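You operate a simulated robot arm through the tools that you are given. There is no shell and no other tool.

The job below is to be done with a simulated robot arm. You get a single attempt, and the scene is never put back.

Task
Put things in order on the top of the teach bench. At the end: the orange holder (marked "No 5") from the top of the teach bench stands where the white screen wipe stood; the black spacer stands where the orange holder stood; the white screen wipe stands where the blue screen wipe stood; the blue screen wipe is in the green bin; whatever was shut is shut again. Leave all else as you found it, and nothing knocked over.

The check looks at the end state, three seconds after you hand in, the way a careful person would. Anything else that was tipped, shoved, dropped, spilled or broken makes it a failure.

Robot
A 7-joint arm with a two-finger parallel gripper, fixed in place. Base frame: the origin is on the floor under the middle of its stand, x ahead of it, y to its left, z up; the work surface is at about z = 853. Units: mm, rad, N and s.
With the tool pointing down near the work surface it reaches from about 240 to 680 mm from the base axis. Its first joint turns from -1.152 to 1.152 rad. Payload 2.4 kg.
Tool frame: the origin (TCP) lies between the finger pads and is the grasp point; the fingertips stand 30 mm ahead of it; z points along the fingers, y is the line along which they close. Largest opening 94 mm; finger width 28, thickness 10; the body of the gripper, 50 by 96 mm, starts 55 mm behind the TCP.
Orientation is that of the tool frame in the base frame, as [roll, pitch, yaw] about the fixed x, y, z axes, in that order (R = Rz(yaw) Ry(pitch) Rx(roll)). With the fingers straight down and closing along the base's y, the tool's x points along the base's -x, its y along +y and its z along -z.

Tools
- The arm moves only by the tool jog_arm. Its argument "motion" is a list of rows, each a list of 3 entries, a list of its own where there are three numbers: the shift along the tool's x, y, z in mm, then the turn, a rotation vector about the tool's x, y, z in rad, then the gripper command, from -1 (shut) to 1 (fully open), values between in proportion. In form: [[[dx, dy, dz], [wx, wy, wz], claw], ...]. A call has 1 to 20 rows; each row shifts and turns the commanded pose from where the row before left it, along the tool's axes as they then stand. Each row takes 0.2 s and may step no farther than 50 mm and 0.15 rad from the row before; otherwise, or with a gripper value out of range, the whole call is refused. A pose out of reach is approached as far as the arm can. The call stops where the force on the tool passes 40 N (or 10 N more than at its start, if that is more) or the arm is blocked; 0.2 s more then pass. Each finger travels about 153 mm/s and halts on what it meets, pressing with about 30 N; the grip force reading is that of the motor and also rises with nothing between the fingers. The clock runs only during rows and for 0.2 s after the last one: add rows that do not move to give the fingers time. It gives the time, the measured TCP pose, the force on the tool (base axes), the opening and the grip force at its end, in the units of the frame above (readings bear some noise), with the torque about the TCP (base axes, N m) and any sound that the robot's microphone picked up.
- Cameras (640 x 400 px; columns grow to the right, rows downward): "scene" is fixed at [27.1, 470.1, 1444.1]; the picture's right is [-0.84, -0.55, 0.00], its down [-0.32, 0.48, -0.82] and it looks along [0.45, -0.68, -0.58] (base axes); focal length 348 px, centre (320, 200). "wrist" rides on the gripper at [76, 14, -102] in the tool frame; the picture's right is [-0.18, 0.98, 0.00], its down [-0.75, -0.14, -0.64] and it looks along [-0.63, -0.12, 0.77] (tool axes); focal length 243 px, centre (320, 200). There is no depth. A picture from a camera that has moved, and an enlarged one, comes with that camera's place and axes in the base frame and with its lens.
- capture(camera): a new picture of that camera. The clock stands still meanwhile.
- enlarge(camera, box): a new picture of the part [left, top, right, bottom] of that camera's present view, enlarged. The clock stands still meanwhile.
- sign_off(): hands the job in; it is judged then, once.

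Places have to be worked out from the pictures, the camera data and where the tool is seen. Open the gripper and draw the arm clear of the work before you hand the job in, unless the task says otherwise.

The tools are called by a JSON object that holds its "op" and its "data". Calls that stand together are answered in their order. jog_arm: Moves the arm, as the interface text tells. Its arguments: {"type":"object","properties":{"motion":{"type":"array","items":{"type":"array"}}},"required":["motion"]} The other tools are called the same way: capture (camera) takes a picture; enlarge (camera, box) takes an enlarged picture of a part of a camera's view; sign_off () hands the job in.

At the start:

```text
time_s: 0.0
ee_pos: [367.2, 52.5, 1100.3]
tcp_rot: [3.141, -0.001, 3.141]
force: [0.2, 1.1, 0.0]
ft_torque: [0.01, -0.03, 0.0]
opening: 93.8
grasp_force: 0.1
```

scene: 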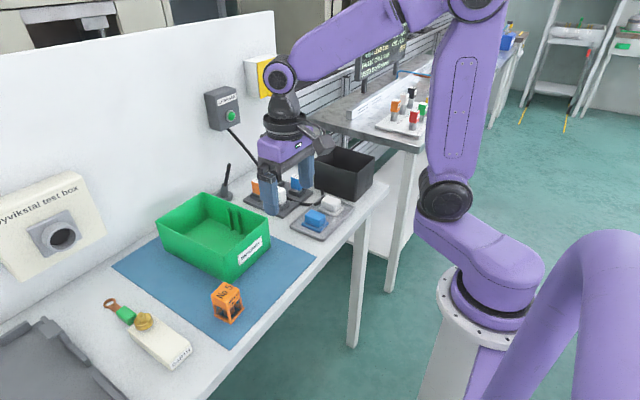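
wrist: 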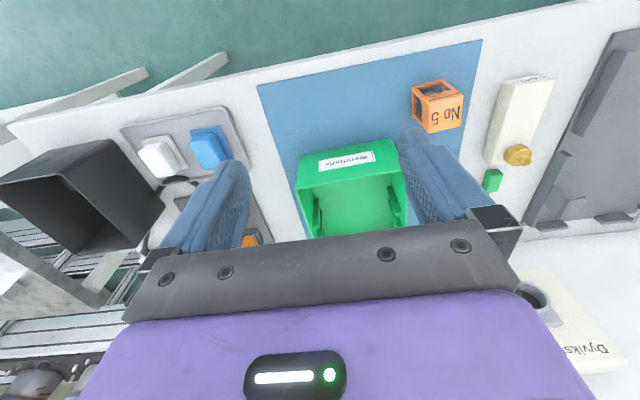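

The first pictures show the green bin, the orange holder, and two wipes on a tray, with more small items under the gripper. I'll enlarge these areas before planning.

{"op": "enlarge", "data": {"camera": "scene", "box": [220, 130, 400, 250]}}

{"op": "enlarge", "data": {"camera": "scene", "box": [80, 180, 340, 380]}}

{"op": "enlarge", "data": {"camera": "wrist", "box": [0, 80, 300, 290]}}

{"op": "enlarge", "data": {"camera": "scene", "box": [340, 20, 500, 140]}}

```text
3.33 times, centred on (310, 190) of scene
camera zoom: at [27.1, 470.1, 1444.1], right [-0.84, -0.55, 0.0], down [-0.32, 0.48, -0.82], along [0.45, -0.68, -0.58], focal length 1159 px, centre (353, 233)
```

zoom: 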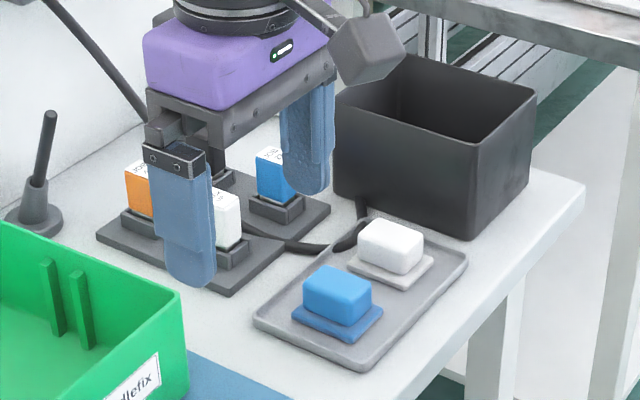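

```text
2.00 times, centred on (210, 280) of scene
camera zoom: at [27.1, 470.1, 1444.1], right [-0.84, -0.55, 0.0], down [-0.32, 0.48, -0.82], along [0.45, -0.68, -0.58], focal length 696 px, centre (540, 40)
```

zoom: 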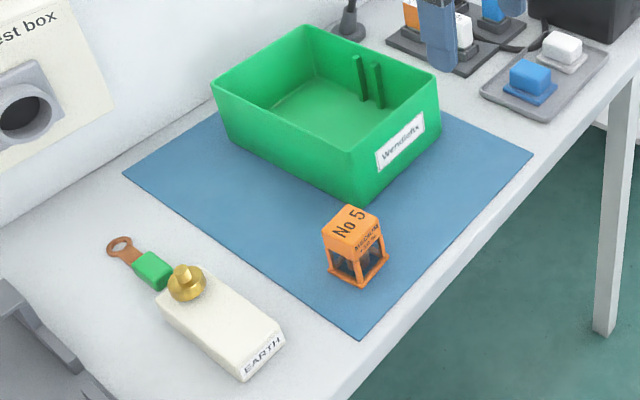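

```text
1.90 times, centred on (150, 185) of wrist
camera zoom: at [289.9, 66.4, 1202.5], right [0.18, 0.98, 0.0], down [0.75, -0.14, 0.64], along [0.63, -0.12, -0.77], focal length 462 px, centre (644, 229)
```

zoom: 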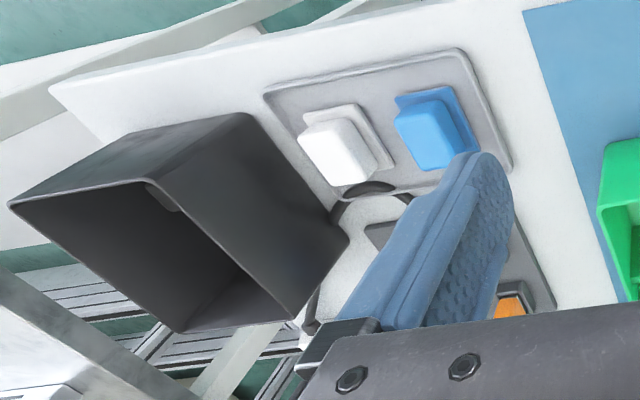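

```text
3.33 times, centred on (420, 80) of scene
camera zoom: at [27.1, 470.1, 1444.1], right [-0.84, -0.55, 0.0], down [-0.32, 0.48, -0.82], along [0.45, -0.68, -0.58], focal length 1159 px, centre (-13, 600)
```

zoom: 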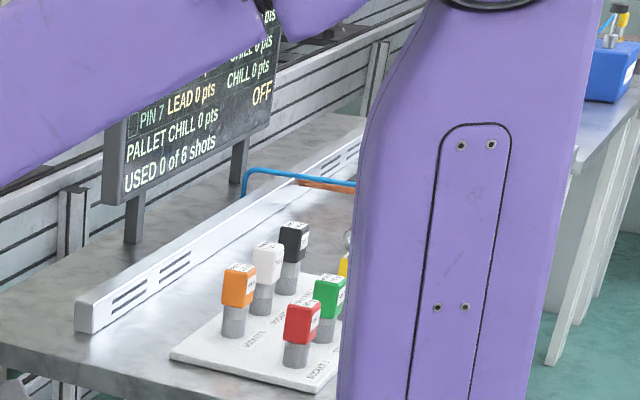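

The fourth spot on the dark rack is hidden behind the gripper, and I haven't found the black spacer yet. I'll swing the arm to +y and a bit higher to clear the scene camera's view of the rack.

{"op": "jog_arm", "data": {"motion": [[[9, 44, -12], [0, 0, 0], 1], [[9, 44, -12], [0, 0, 0], 1], [[9, 44, -12], [0, 0, 0], 1], [[9, 44, -12], [0, 0, 0], 1], [[0, 0, 0], [0, 0, 0], 1]]}}

{"op": "capture", "data": {"camera": "scene"}}

{"op": "capture", "data": {"camera": "wrist"}}

```text
time_s: 1.2
ee_pos: [333.7, 228.4, 1148.2]
tcp_rot: [-3.141, 0.0, -3.141]
force: [-0.4, 0.5, -0.1]
ft_torque: [-0.04, 0.0, 0.01]
opening: 94.1
grasp_force: 0.0
```

```text
taken
```

scene: 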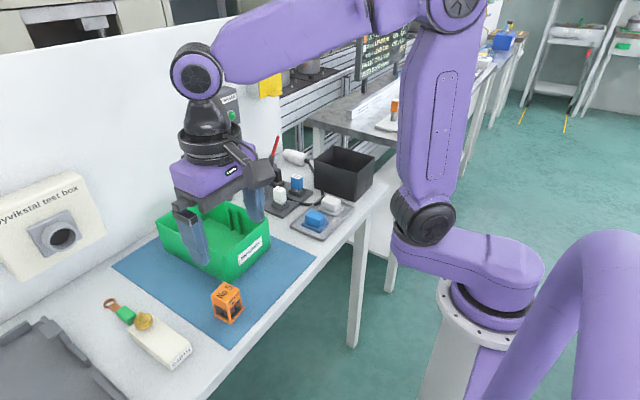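

```text
taken
camera wrist: at [256.2, 242.2, 1250.8], right [0.18, 0.98, 0.0], down [0.75, -0.14, 0.64], along [0.63, -0.12, -0.77], focal length 243 px, centre (320, 200)
```

wrist: 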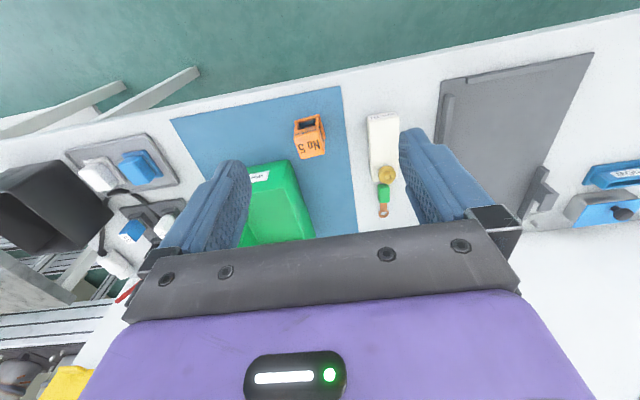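

{"op": "enlarge", "data": {"camera": "scene", "box": [240, 130, 400, 250]}}

{"op": "enlarge", "data": {"camera": "wrist", "box": [340, 30, 640, 240]}}

{"op": "enlarge", "data": {"camera": "wrist", "box": [0, 100, 240, 310]}}

```text
3.33 times, centred on (320, 190) of scene
camera zoom: at [27.0, 470.1, 1444.1], right [-0.84, -0.55, 0.0], down [-0.32, 0.48, -0.82], along [0.45, -0.68, -0.58], focal length 1159 px, centre (320, 233)
```

zoom: 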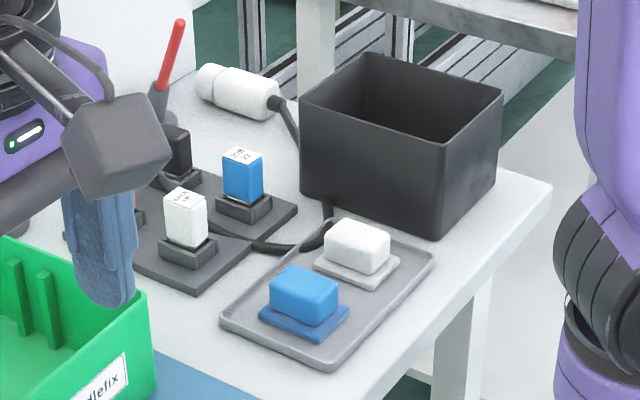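

```text
1.90 times, centred on (490, 135) of wrist
camera zoom: at [256.2, 242.2, 1250.8], right [0.18, 0.98, 0.0], down [0.75, -0.14, 0.64], along [0.63, -0.12, -0.77], focal length 462 px, centre (-4, 324)
```

zoom: 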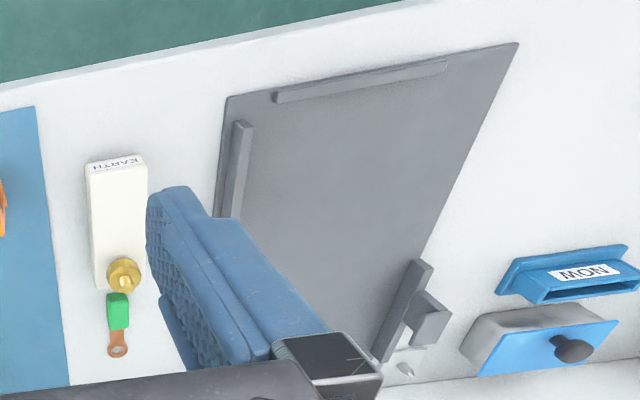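

```text
1.90 times, centred on (120, 205) of wrist
camera zoom: at [256.2, 242.2, 1250.8], right [0.18, 0.98, 0.0], down [0.75, -0.14, 0.64], along [0.63, -0.12, -0.77], focal length 462 px, centre (701, 190)
```

zoom: 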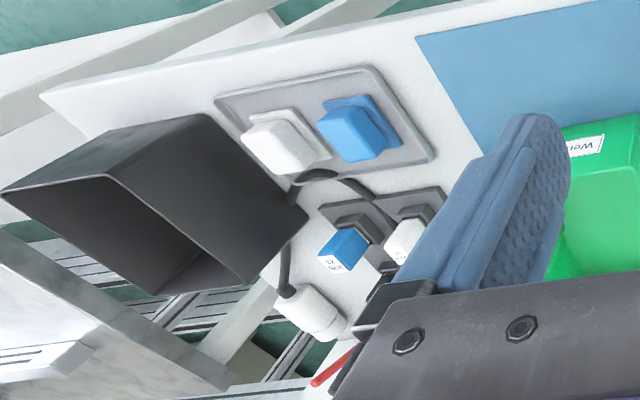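

The fourth rack slot holds a dark piece, and there is a blue knobbed unit marked "NOW" at far +y. I'll move the wrist camera over the rack to read the labels and look into the black box.

{"op": "jog_arm", "data": {"motion": [[[-20, -39, 0], [0, 0, 0], 1], [[-20, -39, 0], [0, 0, 0], 1], [[-20, -39, 0], [0, 0, 0], 1], [[-20, -39, 0], [0, 0, 0], 1], [[-20, -39, 0], [0, 0, 0], 1], [[-20, -39, 0], [0, 0, 0], 1], [[-20, -39, 0], [0, 0, 0], 1], [[-20, -39, 0], [0, 0, 0], 1], [[-20, -39, 0], [0, 0, 0], 1], [[-20, -39, 0], [0, 0, 0], 1], [[0, 0, 0], [0, 0, 0], 1]]}}

{"op": "capture", "data": {"camera": "wrist"}}

{"op": "capture", "data": {"camera": "scene"}}

```text
time_s: 3.6
ee_pos: [534.6, -159.3, 1150.1]
tcp_rot: [3.14, 0.001, 3.141]
force: [0.6, 0.5, 0.3]
ft_torque: [0.02, 0.03, 0.01]
opening: 94.1
grasp_force: 0.0
```

```text
taken
camera wrist: at [457.2, -147.9, 1252.2], right [0.18, 0.98, 0.0], down [0.75, -0.14, 0.64], along [0.63, -0.12, -0.77], focal length 243 px, centre (320, 200)
```

wrist: 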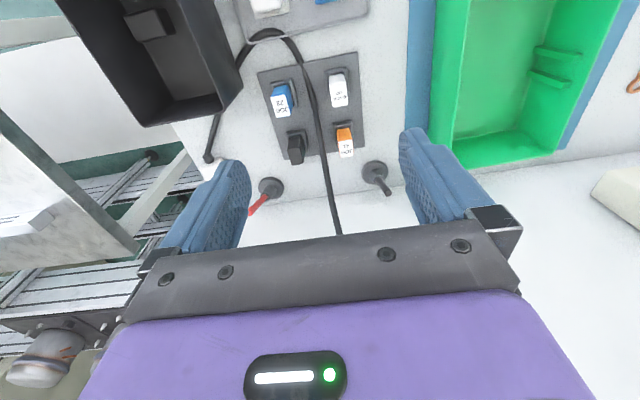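

```text
taken
```

scene: 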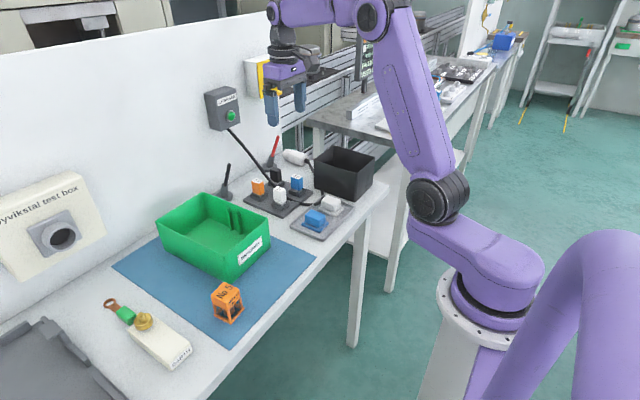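

Something dark sits inside the black box; I'll enlarge that and the rack.

{"op": "enlarge", "data": {"camera": "wrist", "box": [50, 0, 250, 130]}}

{"op": "enlarge", "data": {"camera": "wrist", "box": [230, 30, 410, 220]}}

{"op": "enlarge", "data": {"camera": "scene", "box": [200, 130, 400, 260]}}

{"op": "enlarge", "data": {"camera": "scene", "box": [300, 20, 500, 140]}}

```text
3.08 times, centred on (150, 65) of wrist
camera zoom: at [457.2, -147.9, 1252.2], right [0.18, 0.98, 0.0], down [0.75, -0.14, 0.64], along [0.63, -0.12, -0.77], focal length 746 px, centre (843, 615)
```

zoom: 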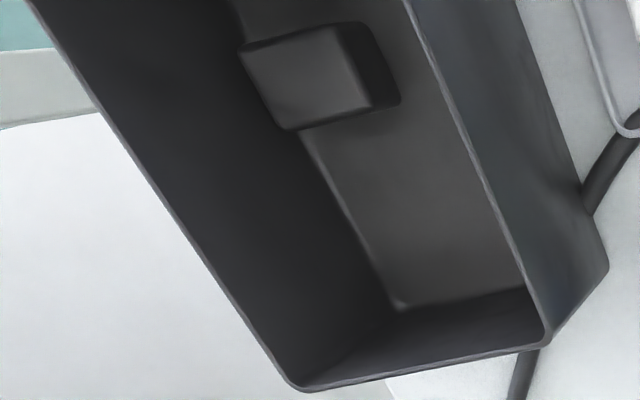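

```text
2.11 times, centred on (320, 125) of wrist
camera zoom: at [457.2, -147.9, 1252.2], right [0.18, 0.98, 0.0], down [0.75, -0.14, 0.64], along [0.63, -0.12, -0.77], focal length 511 px, centre (320, 358)
```

zoom: 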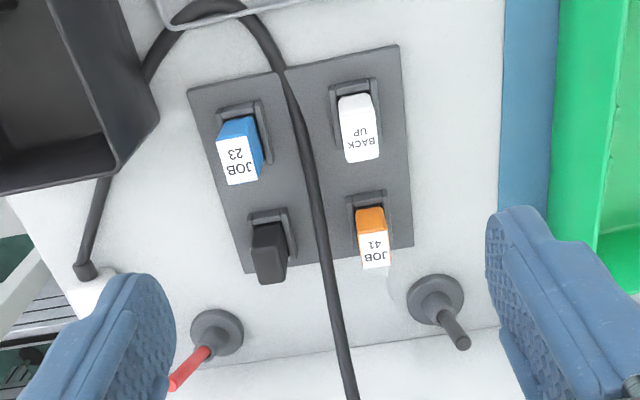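

```text
3.08 times, centred on (300, 195) of scene
camera zoom: at [27.1, 470.1, 1444.1], right [-0.84, -0.55, 0.0], down [-0.32, 0.48, -0.82], along [0.45, -0.68, -0.58], focal length 1070 px, centre (382, 215)
```

zoom: 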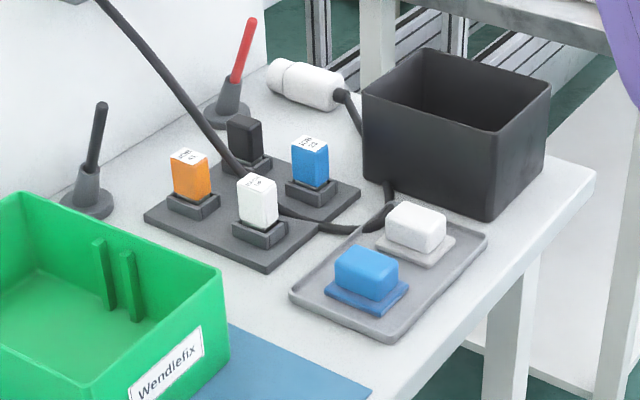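

```text
3.20 times, centred on (400, 80) of scene
camera zoom: at [27.1, 470.1, 1444.1], right [-0.84, -0.55, 0.0], down [-0.32, 0.48, -0.82], along [0.45, -0.68, -0.58], focal length 1113 px, centre (64, 584)
```

zoom: 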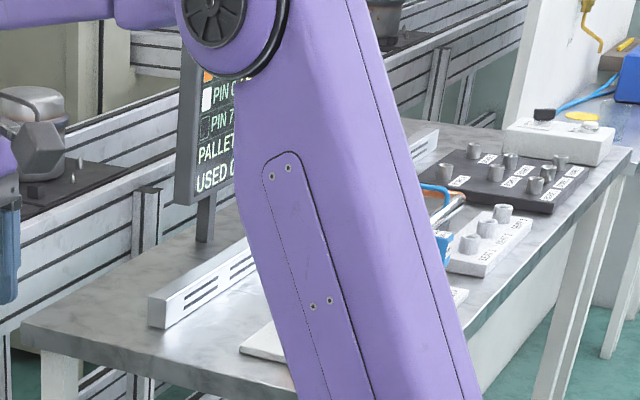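

The black box holds a small dark block, which could be the black spacer; the rack pieces are job sticks (JOB 23, BACK UP, JOB 41, and an unlabelled black one). I'll move above the black box to look nearly straight down into it.

{"op": "jog_arm", "data": {"motion": [[[22, -36.4, 0], [0, 0, 0], 1], [[22, -36.4, 0], [0, 0, 0], 1], [[22, -36.4, 0], [0, 0, 0], 1], [[22, -36.4, 0], [0, 0, 0], 1], [[22, -36.4, 0], [0, 0, 0], 1], [[0, 0, 0], [0, 0, 0], 1]]}}

{"op": "capture", "data": {"camera": "wrist"}}

{"op": "enlarge", "data": {"camera": "wrist", "box": [220, 0, 420, 150]}}

```text
time_s: 5.0
ee_pos: [421.5, -341.2, 1148.5]
tcp_rot: [3.141, 0.001, 3.141]
force: [0.2, -0.5, 0.2]
ft_torque: [0.03, 0.01, 0.01]
opening: 93.9
grasp_force: 0.1
```

```text
taken
camera wrist: at [344.4, -328.2, 1250.9], right [0.18, 0.98, 0.0], down [0.75, -0.14, 0.64], along [0.63, -0.12, -0.77], focal length 243 px, centre (320, 200)
```

wrist: 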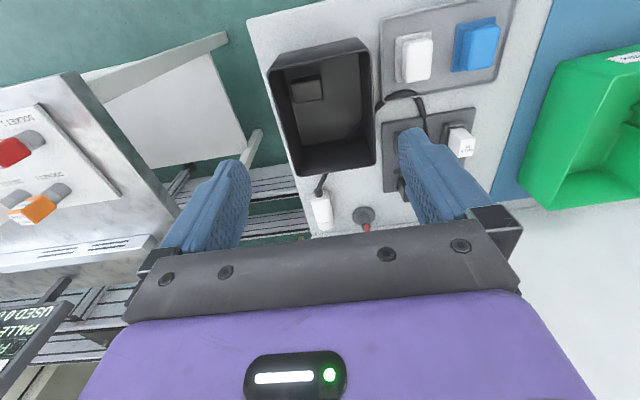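

```text
2.67 times, centred on (320, 75) of wrist
camera zoom: at [344.4, -328.2, 1250.9], right [0.18, 0.98, 0.0], down [0.75, -0.14, 0.64], along [0.63, -0.12, -0.77], focal length 647 px, centre (320, 533)
```

zoom: 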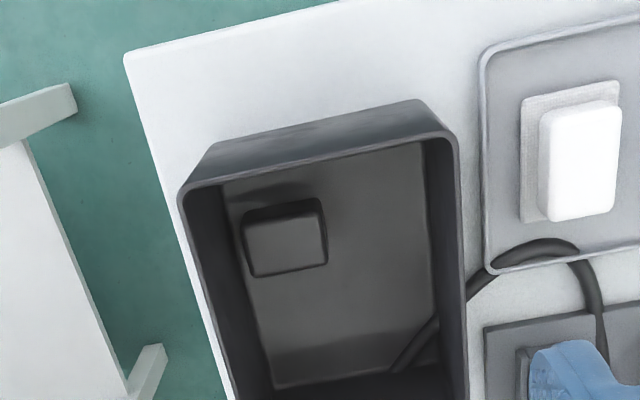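

The block in the black box is about 41 x 28 x 28 mm at roughly (443, -365), top near z = 884. Before settling on it as the spacer, I'll check the +y end of the bench for other black items and for anything that is shut.

{"op": "jog_arm", "data": {"motion": [[[2, 48, 0], [0, 0, 0], 1], [[2, 48, 0], [0, 0, 0], 1], [[2, 48, 0], [0, 0, 0], 1], [[2, 48, 0], [0, 0, 0], 1], [[2, 48, 0], [0, 0, 0], 1], [[2, 48, 0], [0, 0, 0], 1], [[2, 48, 0], [0, 0, 0], 1], [[2, 48, 0], [0, 0, 0], 1], [[2, 48, 0], [0, 0, 0], 1], [[2, 48, 0], [0, 0, 0], 1], [[2, 48, 0], [0, 0, 0], 1], [[2, 48, 0], [0, 0, 0], 1], [[2, 48, 0], [0, 0, 0], 1], [[2, 48, 0], [0, 0, 0], 1], [[2, 48, 0], [0, 0, 0], 1], [[0, 0, 0], [0, 0, 0], 1]]}}

{"op": "capture", "data": {"camera": "wrist"}}

{"op": "enlarge", "data": {"camera": "wrist", "box": [200, 0, 440, 150]}}

{"op": "enlarge", "data": {"camera": "wrist", "box": [400, 60, 640, 210]}}

{"op": "capture", "data": {"camera": "scene"}}

```text
time_s: 8.4
ee_pos: [391.1, 378.9, 1143.7]
tcp_rot: [-3.14, 0.0, 3.141]
force: [-0.4, -0.7, 0.2]
ft_torque: [0.01, 0.01, -0.01]
opening: 94.0
grasp_force: 0.0
```

```text
taken
camera wrist: at [314.1, 391.4, 1246.5], right [0.18, 0.98, 0.0], down [0.75, -0.14, 0.64], along [0.63, -0.12, -0.77], focal length 243 px, centre (320, 200)
```

wrist: 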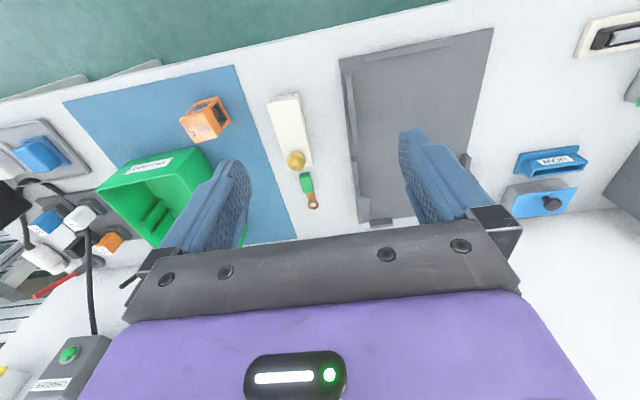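

```text
2.67 times, centred on (320, 75) of wrist
camera zoom: at [314.1, 391.4, 1246.5], right [0.18, 0.98, 0.0], down [0.75, -0.14, 0.64], along [0.63, -0.12, -0.77], focal length 647 px, centre (320, 533)
```

zoom: 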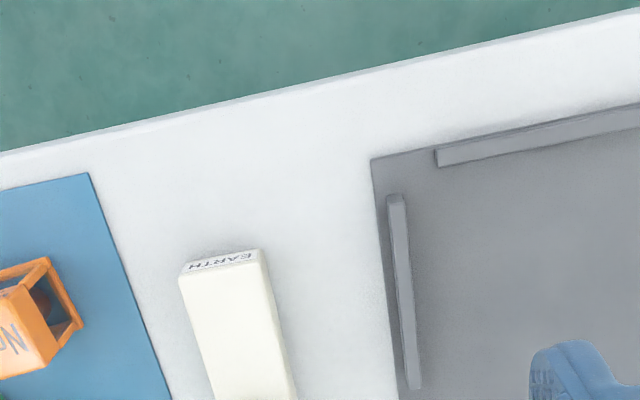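

```text
2.67 times, centred on (520, 135) of wrist
camera zoom: at [314.1, 391.4, 1246.5], right [0.18, 0.98, 0.0], down [0.75, -0.14, 0.64], along [0.63, -0.12, -0.77], focal length 647 px, centre (-213, 373)
```

zoom: 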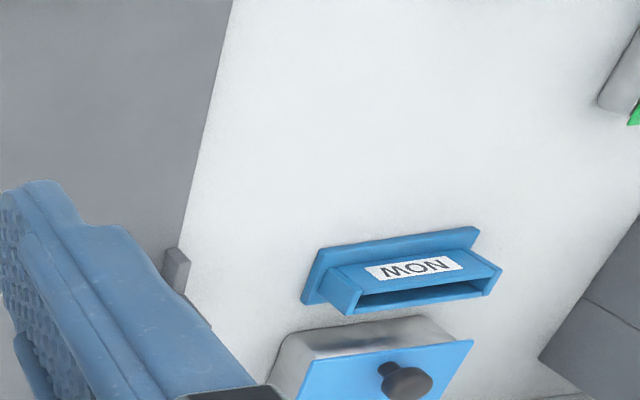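

```text
taken
```

scene: 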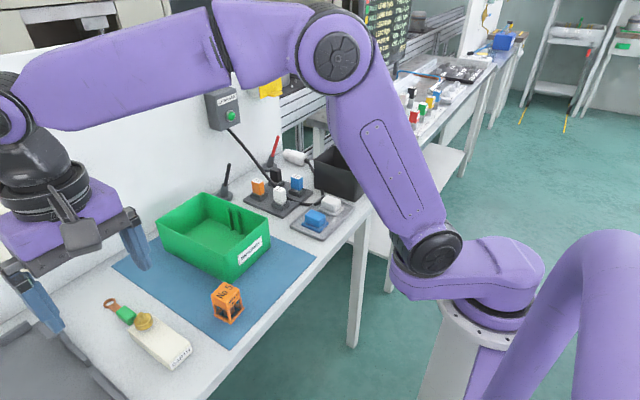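

Nothing else black and loose shows up here, and the "MON" items at the +y end are out of reach. I take the block in the black box as the spacer. Next I'll take a closer wrist view of the orange holder to measure its position, orientation and size.

{"op": "jog_arm", "data": {"motion": [[[-6, -35, 17], [0, 0, 0], 1], [[-6, -35, 17], [0, 0, 0], 1], [[-6, -35, 17], [0, 0, 0], 1], [[-6, -35, 17], [0, 0, 0], 1], [[-6, -35, 17], [0, 0, 0], 1], [[0, 0, 0], [0, 0, 0], 1]]}}

{"op": "capture", "data": {"camera": "wrist"}}

{"op": "enlarge", "data": {"camera": "wrist", "box": [240, 40, 400, 140]}}

{"op": "enlarge", "data": {"camera": "scene", "box": [180, 260, 276, 320]}}

```text
time_s: 9.8
ee_pos: [419.8, 199.3, 1064.1]
tcp_rot: [3.14, -0.001, -3.141]
force: [0.5, 0.1, 0.0]
ft_torque: [-0.02, 0.0, 0.0]
opening: 93.8
grasp_force: 0.0
```

```text
taken
camera wrist: at [342.6, 212.4, 1165.8], right [0.18, 0.98, 0.0], down [0.75, -0.14, 0.64], along [0.63, -0.12, -0.77], focal length 243 px, centre (320, 200)
```

wrist: 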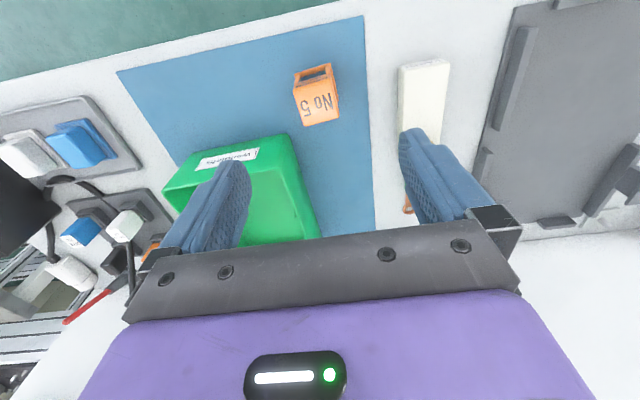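

```text
4.00 times, centred on (320, 90) of wrist
camera zoom: at [342.6, 212.4, 1165.8], right [0.18, 0.98, 0.0], down [0.75, -0.14, 0.64], along [0.63, -0.12, -0.77], focal length 970 px, centre (320, 640)
```

zoom: 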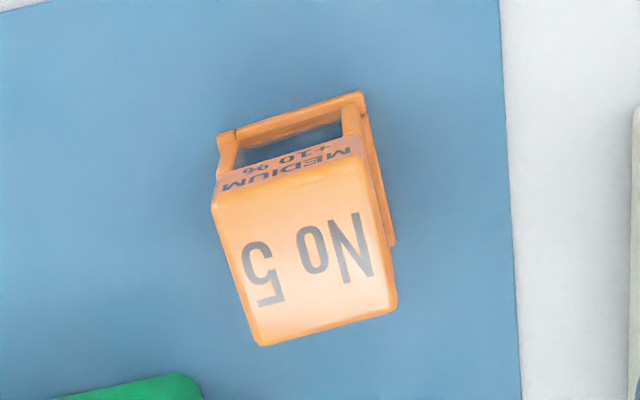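

```text
6.67 times, centred on (228, 290) of scene
camera zoom: at [27.1, 470.1, 1444.1], right [-0.84, -0.55, 0.0], down [-0.32, 0.48, -0.82], along [0.45, -0.68, -0.58], focal length 2319 px, centre (933, -400)
```

zoom: 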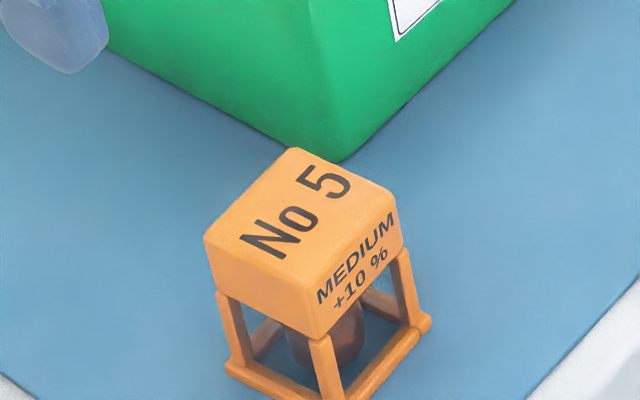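

The holder is a solid top block on posts: base about 43 mm square, top about 39 mm square at z ≈ 915, centred near (425, 194), yaw about 0.08. Next I'll move over the tray with the two wipes for a closer look.

{"op": "jog_arm", "data": {"motion": [[[0, -44, 4], [0, 0, 0], 1], [[0, -44, 4], [0, 0, 0], 1], [[0, -44, 4], [0, 0, 0], 1], [[0, -44, 4], [0, 0, 0], 1], [[0, -44, 4], [0, 0, 0], 1], [[0, -44, 4], [0, 0, 0], 1], [[0, -44, 4], [0, 0, 0], 1], [[0, -44, 4], [0, 0, 0], 1], [[0, 0, 0], [0, 0, 0], 1]]}}

{"op": "capture", "data": {"camera": "wrist"}}

{"op": "enlarge", "data": {"camera": "wrist", "box": [220, 10, 420, 135]}}

{"op": "enlarge", "data": {"camera": "scene", "box": [276, 180, 372, 240]}}

```text
time_s: 11.8
ee_pos: [419.1, -146.0, 1032.2]
tcp_rot: [3.141, -0.001, -3.141]
force: [-0.4, 0.4, 1.3]
ft_torque: [0.02, -0.03, 0.01]
opening: 94.0
grasp_force: 0.0
```

```text
taken
camera wrist: at [341.9, -132.7, 1133.8], right [0.18, 0.98, 0.0], down [0.75, -0.14, 0.64], along [0.63, -0.12, -0.77], focal length 243 px, centre (320, 200)
```

wrist: 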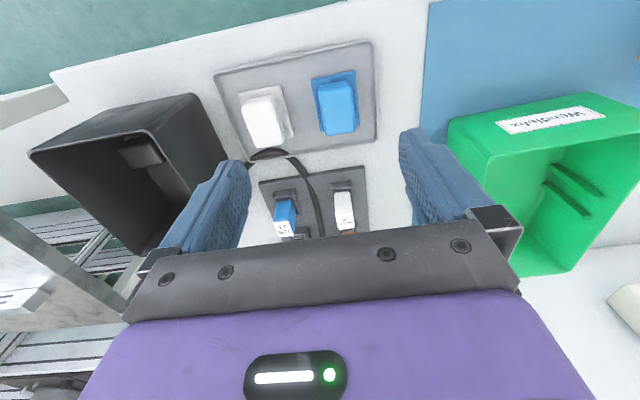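

```text
3.20 times, centred on (320, 72) of wrist
camera zoom: at [341.9, -132.7, 1133.8], right [0.18, 0.98, 0.0], down [0.75, -0.14, 0.64], along [0.63, -0.12, -0.77], focal length 776 px, centre (320, 608)
```

zoom: 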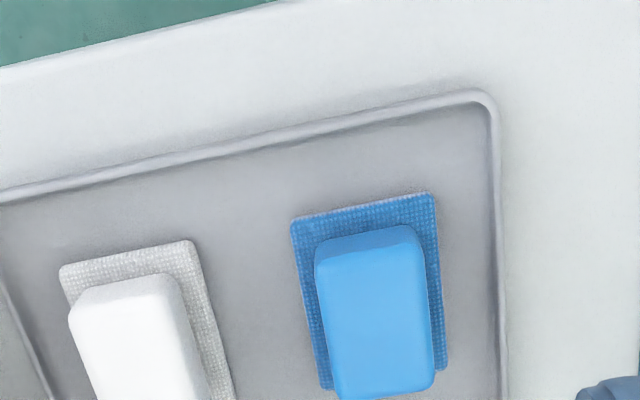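

```text
6.67 times, centred on (324, 210) of scene
camera zoom: at [27.1, 470.1, 1444.1], right [-0.84, -0.55, 0.0], down [-0.32, 0.48, -0.82], along [0.45, -0.68, -0.58], focal length 2319 px, centre (293, 133)
```

zoom: 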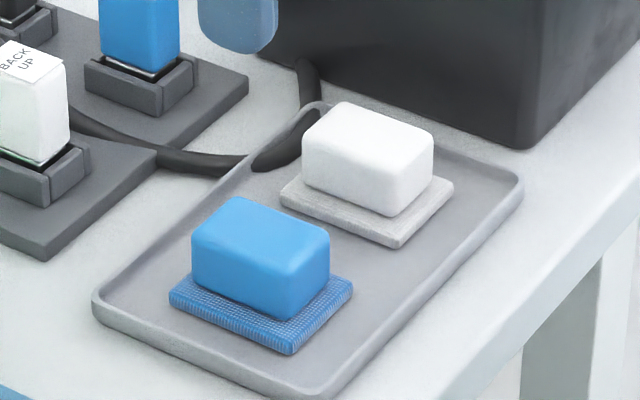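

Both wipes show a larger textured pad under a smaller body; the blue pad looks centred near (433, -131). The scene and wrist estimates differ by about 9 mm in y, so I'll shut the fingers here in free air and use the fingertip seam to check both cameras.

{"op": "jog_arm", "data": {"motion": [[[0, 0, 0], [0, 0, 0], -1], [[0, 0, 0], [0, 0, 0], -1], [[0, 0, 0], [0, 0, 0], -1]]}}

{"op": "enlarge", "data": {"camera": "wrist", "box": [240, 100, 400, 200]}}

{"op": "enlarge", "data": {"camera": "scene", "box": [250, 90, 346, 150]}}

```text
time_s: 12.6
ee_pos: [418.8, -144.8, 1031.0]
tcp_rot: [-3.141, 0.0, -3.14]
force: [0.5, -0.2, -0.3]
ft_torque: [0.01, 0.0, 0.01]
opening: 0.0
grasp_force: 30.3
```

```text
4.00 times, centred on (320, 150) of wrist
camera zoom: at [341.9, -132.0, 1133.9], right [0.18, 0.98, 0.0], down [0.75, -0.14, 0.64], along [0.63, -0.12, -0.77], focal length 970 px, centre (320, 400)
```

zoom: 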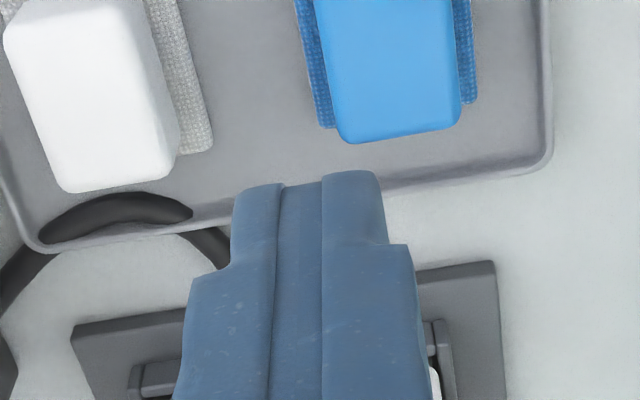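

```text
6.67 times, centred on (298, 120) of scene
camera zoom: at [27.1, 470.1, 1444.1], right [-0.84, -0.55, 0.0], down [-0.32, 0.48, -0.82], along [0.45, -0.68, -0.58], focal length 2319 px, centre (467, 733)
```

zoom: 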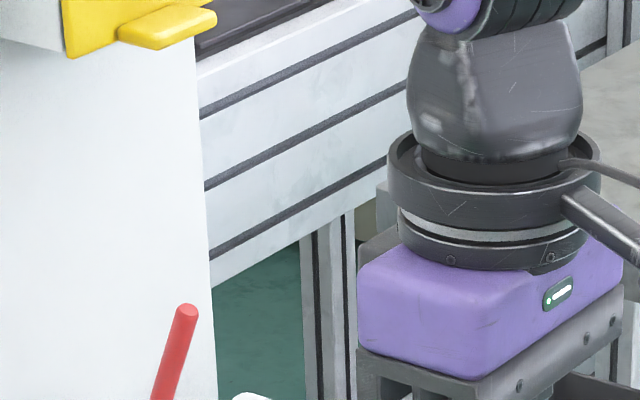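

The wrist camera's lateral axis checks out: the seam is where I predicted. The scene crop missed the tips, so I'll look there again.

{"op": "enlarge", "data": {"camera": "scene", "box": [276, 140, 372, 200]}}

```text
6.67 times, centred on (324, 170) of scene
camera zoom: at [27.1, 470.1, 1444.1], right [-0.84, -0.55, 0.0], down [-0.32, 0.48, -0.82], along [0.45, -0.68, -0.58], focal length 2319 px, centre (293, 400)
```

zoom: 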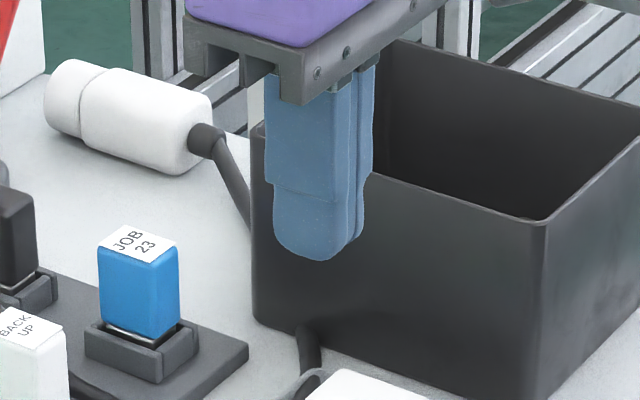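

Both cameras agree with the tool pose to within a few mm, so wrist estimates are good. I'll start with the blue wipe: open to about 60 mm, centre over (433, -131) at z ≈ 960, and check from close up before descending.

{"op": "jog_arm", "data": {"motion": [[[-7, 7, 0], [0, 0, 0], 0.28], [[-7, 7, 20], [0, 0, 0], 0.28], [[0, 0, 25], [0, 0, 0], 0.28], [[0, 0, 25], [0, 0, 0], 0.28], [[0, 0, 0], [0, 0, 0], 0.28]]}}

{"op": "capture", "data": {"camera": "wrist"}}

{"op": "enlarge", "data": {"camera": "scene", "box": [260, 150, 372, 240]}}

```text
time_s: 13.8
ee_pos: [433.6, -132.5, 961.8]
tcp_rot: [3.141, -0.001, 3.141]
force: [-0.1, -0.3, 0.5]
ft_torque: [-0.03, 0.0, -0.03]
opening: 60.0
grasp_force: 0.0
```

```text
taken
camera wrist: at [358.0, -119.5, 1064.2], right [0.18, 0.98, 0.0], down [0.75, -0.14, 0.64], along [0.63, -0.12, -0.77], focal length 243 px, centre (320, 200)
```

wrist: 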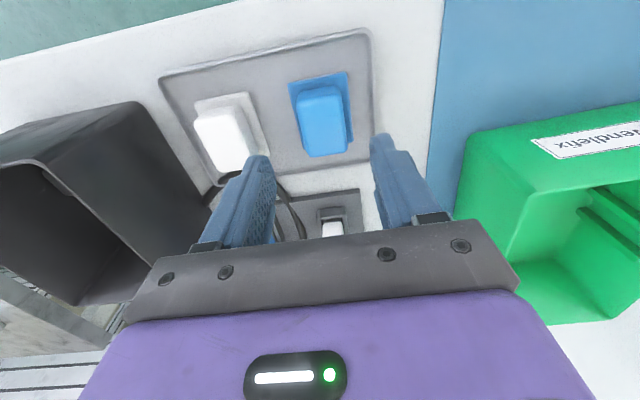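

```text
4.44 times, centred on (316, 195) of scene
camera zoom: at [27.1, 470.1, 1444.1], right [-0.84, -0.55, 0.0], down [-0.32, 0.48, -0.82], along [0.45, -0.68, -0.58], focal length 1546 px, centre (338, 222)
```

zoom: 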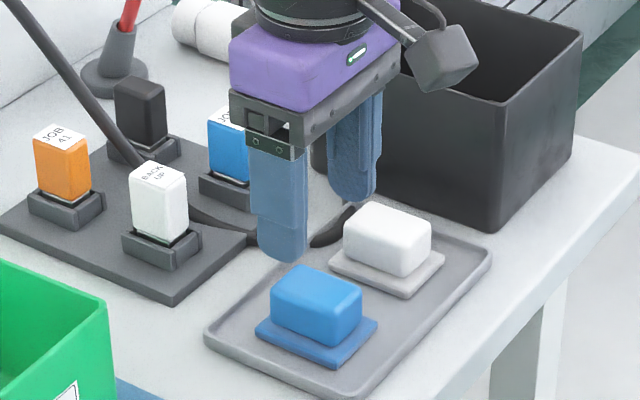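

The wrist view puts the blue body's centre at about (433, -131), as predicted, and the fingers straddle it. I'll descend to TCP z ≈ 898 with the fingertips just above the pad and look again.

{"op": "jog_arm", "data": {"motion": [[[0, 1, 22], [0, 0, 0], 0.28], [[0, 0, 22], [0, 0, 0], 0.28], [[0, 0, 20], [0, 0, 0], 0.28], [[0, 0, 0], [0, 0, 0], 0.28]]}}

{"op": "capture", "data": {"camera": "wrist"}}

{"op": "enlarge", "data": {"camera": "scene", "box": [276, 180, 372, 240]}}

```text
time_s: 14.8
ee_pos: [433.4, -133.2, 896.8]
tcp_rot: [-3.141, -0.001, -3.141]
force: [-0.3, -0.3, 0.3]
ft_torque: [0.0, 0.01, 0.01]
opening: 60.3
grasp_force: 0.0
```

```text
taken
camera wrist: at [356.9, -120.5, 998.9], right [0.18, 0.98, 0.0], down [0.75, -0.14, 0.64], along [0.63, -0.12, -0.77], focal length 243 px, centre (320, 200)
```

wrist: 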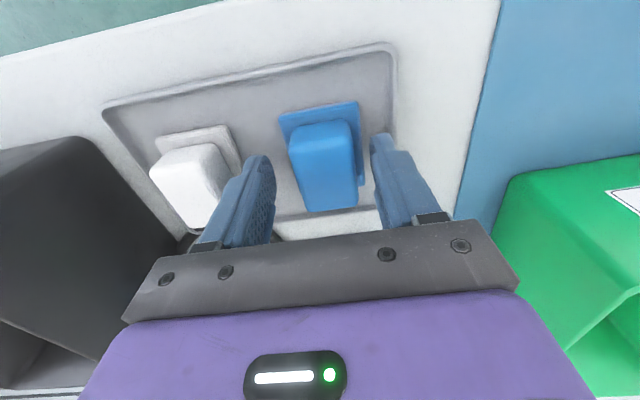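

```text
6.67 times, centred on (324, 210) of scene
camera zoom: at [27.1, 470.1, 1444.1], right [-0.84, -0.55, 0.0], down [-0.32, 0.48, -0.82], along [0.45, -0.68, -0.58], focal length 2319 px, centre (293, 133)
```

zoom: 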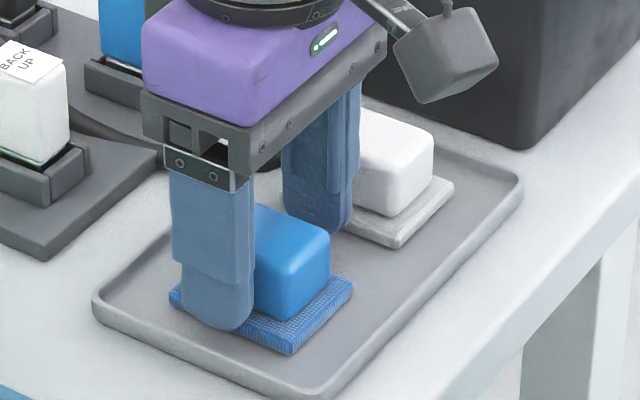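

The fingers straddle the blue body with room on both sides and the tips clear the pad. Closing now.

{"op": "jog_arm", "data": {"motion": [[[0, 0, 0], [0, 0, 0], -1], [[0, 0, 0], [0, 0, 0], -1], [[0, 0, 0], [0, 0, 0], -1]]}}

{"op": "enlarge", "data": {"camera": "scene", "box": [276, 180, 372, 240]}}

{"op": "capture", "data": {"camera": "wrist"}}

```text
time_s: 15.6
ee_pos: [433.2, -134.0, 896.7]
tcp_rot: [3.141, 0.0, 3.14]
force: [0.2, 0.0, -0.1]
ft_torque: [0.0, -0.01, 0.0]
opening: 33.1
grasp_force: 30.1
```

```text
6.67 times, centred on (324, 210) of scene
camera zoom: at [27.1, 470.1, 1444.1], right [-0.84, -0.55, 0.0], down [-0.32, 0.48, -0.82], along [0.45, -0.68, -0.58], focal length 2319 px, centre (293, 133)
```

zoom: 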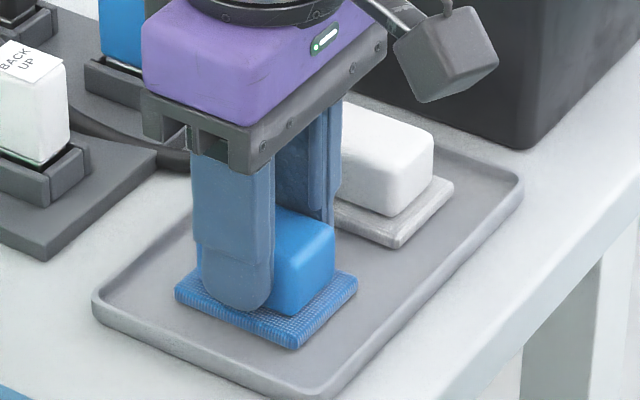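

```text
taken
camera wrist: at [356.9, -120.5, 999.2], right [0.18, 0.98, 0.0], down [0.75, -0.14, 0.64], along [0.63, -0.12, -0.77], focal length 243 px, centre (320, 200)
```

wrist: 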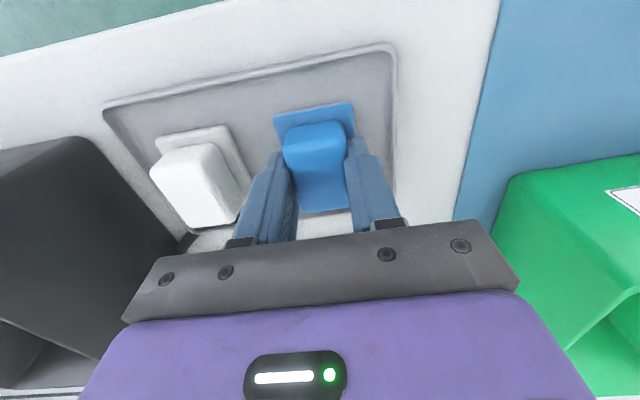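

Blue is held at 33 mm width. The grip nudged it about 3.5 mm in -y, so its original centre in tool coordinates was about (433, -130). Now I'll lift clear.

{"op": "jog_arm", "data": {"motion": [[[0, 0, -10], [0, 0, 0], -1], [[0, 0, -20], [0, 0, 0], -1], [[0, 0, -30], [0, 0, 0], -1], [[0, 0, -35], [0, 0, 0], -1], [[0, 0, -35], [0, 0, 0], -1], [[0, 0, 0], [0, 0, 0], -1]]}}

{"op": "capture", "data": {"camera": "wrist"}}

{"op": "enlarge", "data": {"camera": "scene", "box": [140, 140, 380, 290]}}

```text
time_s: 17.0
ee_pos: [432.2, -135.5, 1028.2]
tcp_rot: [-3.141, -0.001, -3.141]
force: [-0.3, -1.2, -0.6]
ft_torque: [-0.02, 0.02, -0.01]
opening: 32.6
grasp_force: 29.9
```

```text
taken
camera wrist: at [356.0, -121.7, 1130.6], right [0.18, 0.98, 0.0], down [0.75, -0.14, 0.64], along [0.63, -0.12, -0.77], focal length 243 px, centre (320, 200)
```

wrist: 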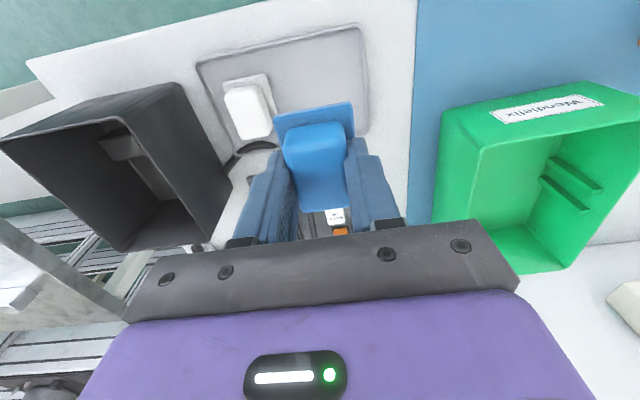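

```text
2.67 times, centred on (260, 215) of scene
camera zoom: at [27.1, 470.1, 1444.1], right [-0.84, -0.55, 0.0], down [-0.32, 0.48, -0.82], along [0.45, -0.68, -0.58], focal length 928 px, centre (480, 160)
```

zoom: 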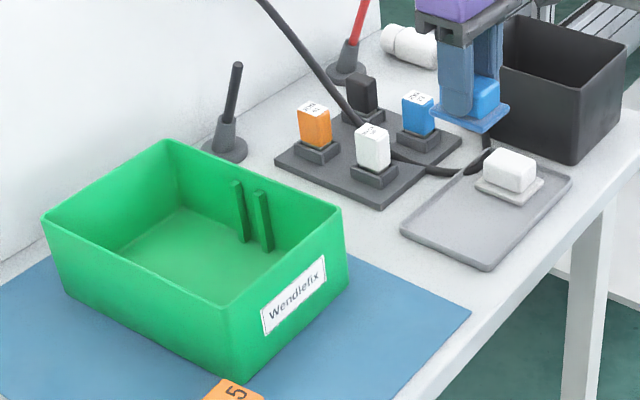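

The blue wipe is clear of the tray and the white wipe is undisturbed. I'll carry it over the centre of the green bin, around (572, 75), staying at z ≈ 1028.

{"op": "jog_arm", "data": {"motion": [[[-10, 40, 0], [0, 0, 0], -1], [[-20, 40, 0], [0, 0, 0], -1], [[-20, 40, 0], [0, 0, 0], -1], [[-25, 35, 0], [0, 0, 0], -1], [[-30, 30, 0], [0, 0, 0], -1], [[-35, 25, 0], [0, 0, 0], -1], [[0, 0, 0], [0, 0, 0], -1]]}}

{"op": "capture", "data": {"camera": "wrist"}}

{"op": "enlarge", "data": {"camera": "scene", "box": [140, 110, 300, 300]}}

```text
time_s: 18.6
ee_pos: [574.5, 77.2, 1028.5]
tcp_rot: [3.142, 0.001, -3.141]
force: [0.3, 0.6, -0.6]
ft_torque: [0.01, 0.0, 0.03]
opening: 32.7
grasp_force: 29.6
```

```text
taken
camera wrist: at [497.4, 90.3, 1131.2], right [0.18, 0.98, 0.0], down [0.75, -0.14, 0.64], along [0.63, -0.12, -0.77], focal length 243 px, centre (320, 200)
```

wrist: 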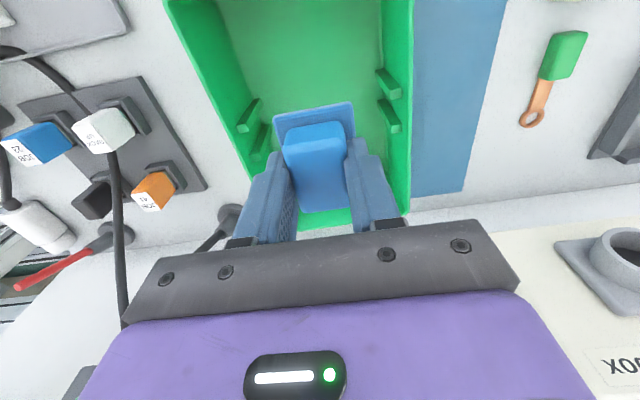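

```text
2.11 times, centred on (220, 205) of scene
camera zoom: at [27.1, 470.1, 1444.1], right [-0.84, -0.55, 0.0], down [-0.32, 0.48, -0.82], along [0.45, -0.68, -0.58], focal length 732 px, centre (530, 190)
```

zoom: 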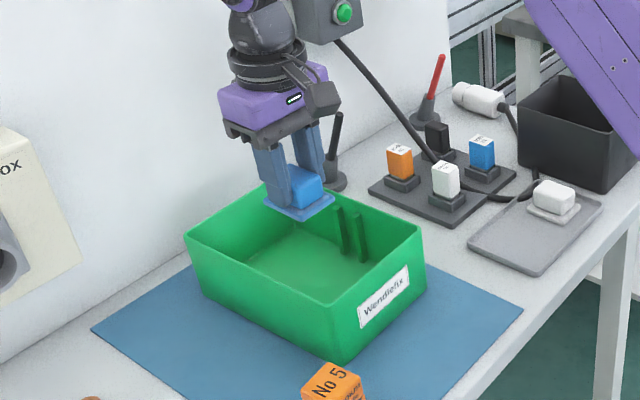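

I'm over the bin, with the walls at about y = -3 and y = 150 and the wipe well clear of the divider ribs. Lowering into the bin to about 5 mm above the floor.

{"op": "jog_arm", "data": {"motion": [[[0, -2, 25], [0, 0, 0], -1], [[0, 0, 25], [0, 0, 0], -1], [[0, 0, 25], [0, 0, 0], -1], [[0, 0, 25], [0, 0, 0], -1], [[0, 0, 20], [0, 0, 0], -1], [[0, 0, 0], [0, 0, 0], -1]]}}

{"op": "capture", "data": {"camera": "wrist"}}

{"op": "enlarge", "data": {"camera": "scene", "box": [150, 150, 280, 290]}}

```text
time_s: 20.0
ee_pos: [573.8, 73.3, 908.7]
tcp_rot: [-3.141, 0.0, -3.141]
force: [0.5, -0.6, 0.1]
ft_torque: [0.03, 0.04, 0.01]
opening: 32.6
grasp_force: 30.0
```

```text
taken
camera wrist: at [497.4, 85.9, 1011.4], right [0.18, 0.98, 0.0], down [0.75, -0.14, 0.64], along [0.63, -0.12, -0.77], focal length 243 px, centre (320, 200)
```

wrist: 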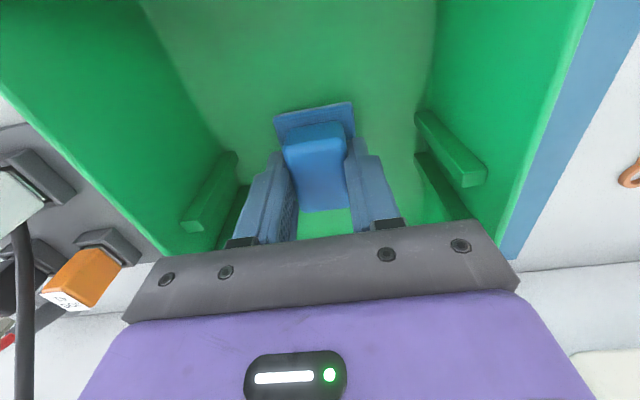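

```text
2.86 times, centred on (215, 220) of scene
camera zoom: at [27.1, 470.1, 1444.1], right [-0.84, -0.55, 0.0], down [-0.32, 0.48, -0.82], along [0.45, -0.68, -0.58], focal length 994 px, centre (620, 143)
```

zoom: 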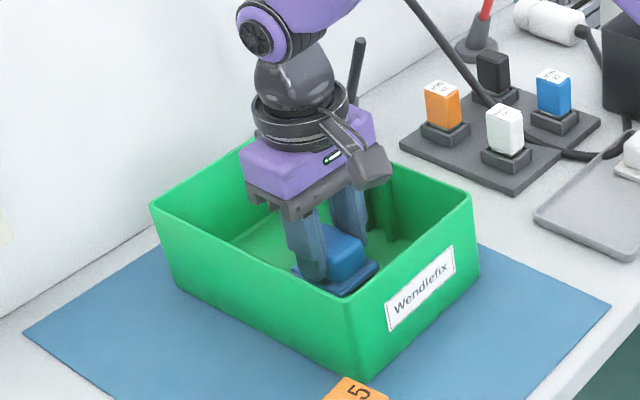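

Still no contact force. I'll lower in small steps until the pad touches the bin floor.

{"op": "jog_arm", "data": {"motion": [[[0, 0, 2], [0, 0, 0], -1], [[0, 0, 2], [0, 0, 0], -1], [[0, 0, 1], [0, 0, 0], -1], [[0, 0, 1], [0, 0, 0], -1]]}}

```text
time_s: 21.0
ee_pos: [574.7, 73.6, 901.0]
tcp_rot: [3.141, -0.001, -3.142]
force: [-0.3, -0.3, -1.0]
ft_torque: [-0.01, -0.01, 0.0]
opening: 33.0
grasp_force: 29.7
```

{"op": "jog_arm", "data": {"motion": [[[0, 0, 1], [0, 0, 0], -1], [[0, 0, 0], [0, 0, 0], -1]]}}

{"op": "enlarge", "data": {"camera": "scene", "box": [180, 190, 276, 250]}}

```text
time_s: 21.6
ee_pos: [575.0, 73.0, 900.5]
tcp_rot: [3.141, 0.002, -3.141]
force: [-1.0, 0.2, 6.9]
ft_torque: [-0.02, 0.07, 0.01]
opening: 32.9
grasp_force: 29.8
```

```text
6.67 times, centred on (228, 220) of scene
camera zoom: at [26.9, 470.1, 1444.1], right [-0.84, -0.55, 0.0], down [-0.32, 0.48, -0.82], along [0.45, -0.68, -0.58], focal length 2319 px, centre (933, 67)
```

zoom: 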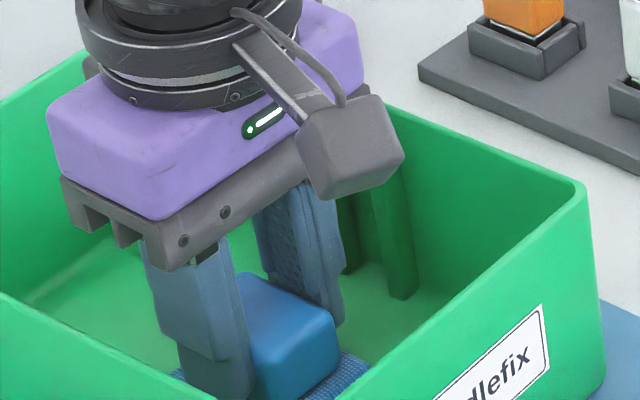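

The force reads about 7 N, so the pad is resting on the bin floor. I'll open partly to release and then rise straight up.

{"op": "jog_arm", "data": {"motion": [[[0, 0, 0], [0, 0, 0], 0.28], [[0, 0, 0], [0, 0, 0], 0.28], [[0, 0, -15], [0, 0, 0], 0.28], [[0, 0, -30], [0, 0, 0], 0.28], [[0, 0, -40], [0, 0, 0], 0.28], [[0, 0, -40], [0, 0, 0], 0.28], [[0, 0, 0], [0, 0, 0], 0.28]]}}

{"op": "capture", "data": {"camera": "wrist"}}

{"op": "enlarge", "data": {"camera": "scene", "box": [150, 150, 280, 290]}}

```text
time_s: 23.2
ee_pos: [577.7, 72.9, 1026.6]
tcp_rot: [3.141, 0.0, -3.141]
force: [0.4, 0.5, 0.7]
ft_torque: [0.0, -0.01, 0.01]
opening: 60.4
grasp_force: 0.0
```

```text
taken
camera wrist: at [500.4, 86.1, 1128.3], right [0.18, 0.98, 0.0], down [0.75, -0.14, 0.64], along [0.63, -0.12, -0.77], focal length 243 px, centre (320, 200)
```

wrist: 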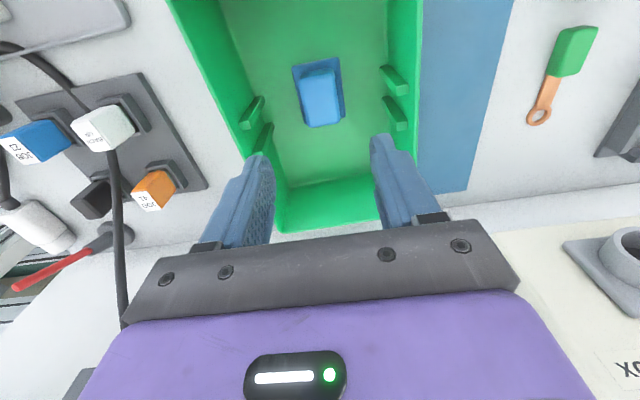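

```text
2.86 times, centred on (215, 220) of scene
camera zoom: at [27.1, 470.1, 1444.1], right [-0.84, -0.55, 0.0], down [-0.32, 0.48, -0.82], along [0.45, -0.68, -0.58], focal length 994 px, centre (620, 143)
```

zoom: 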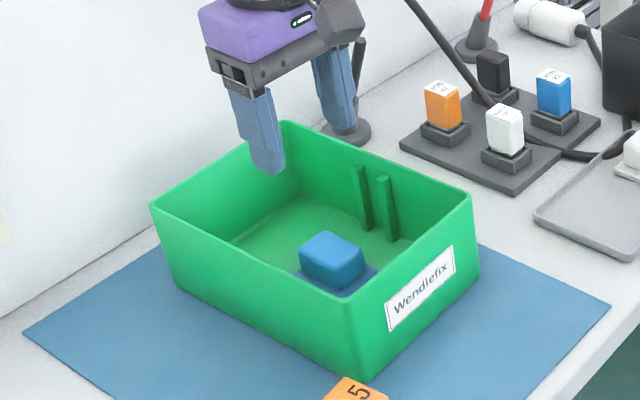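

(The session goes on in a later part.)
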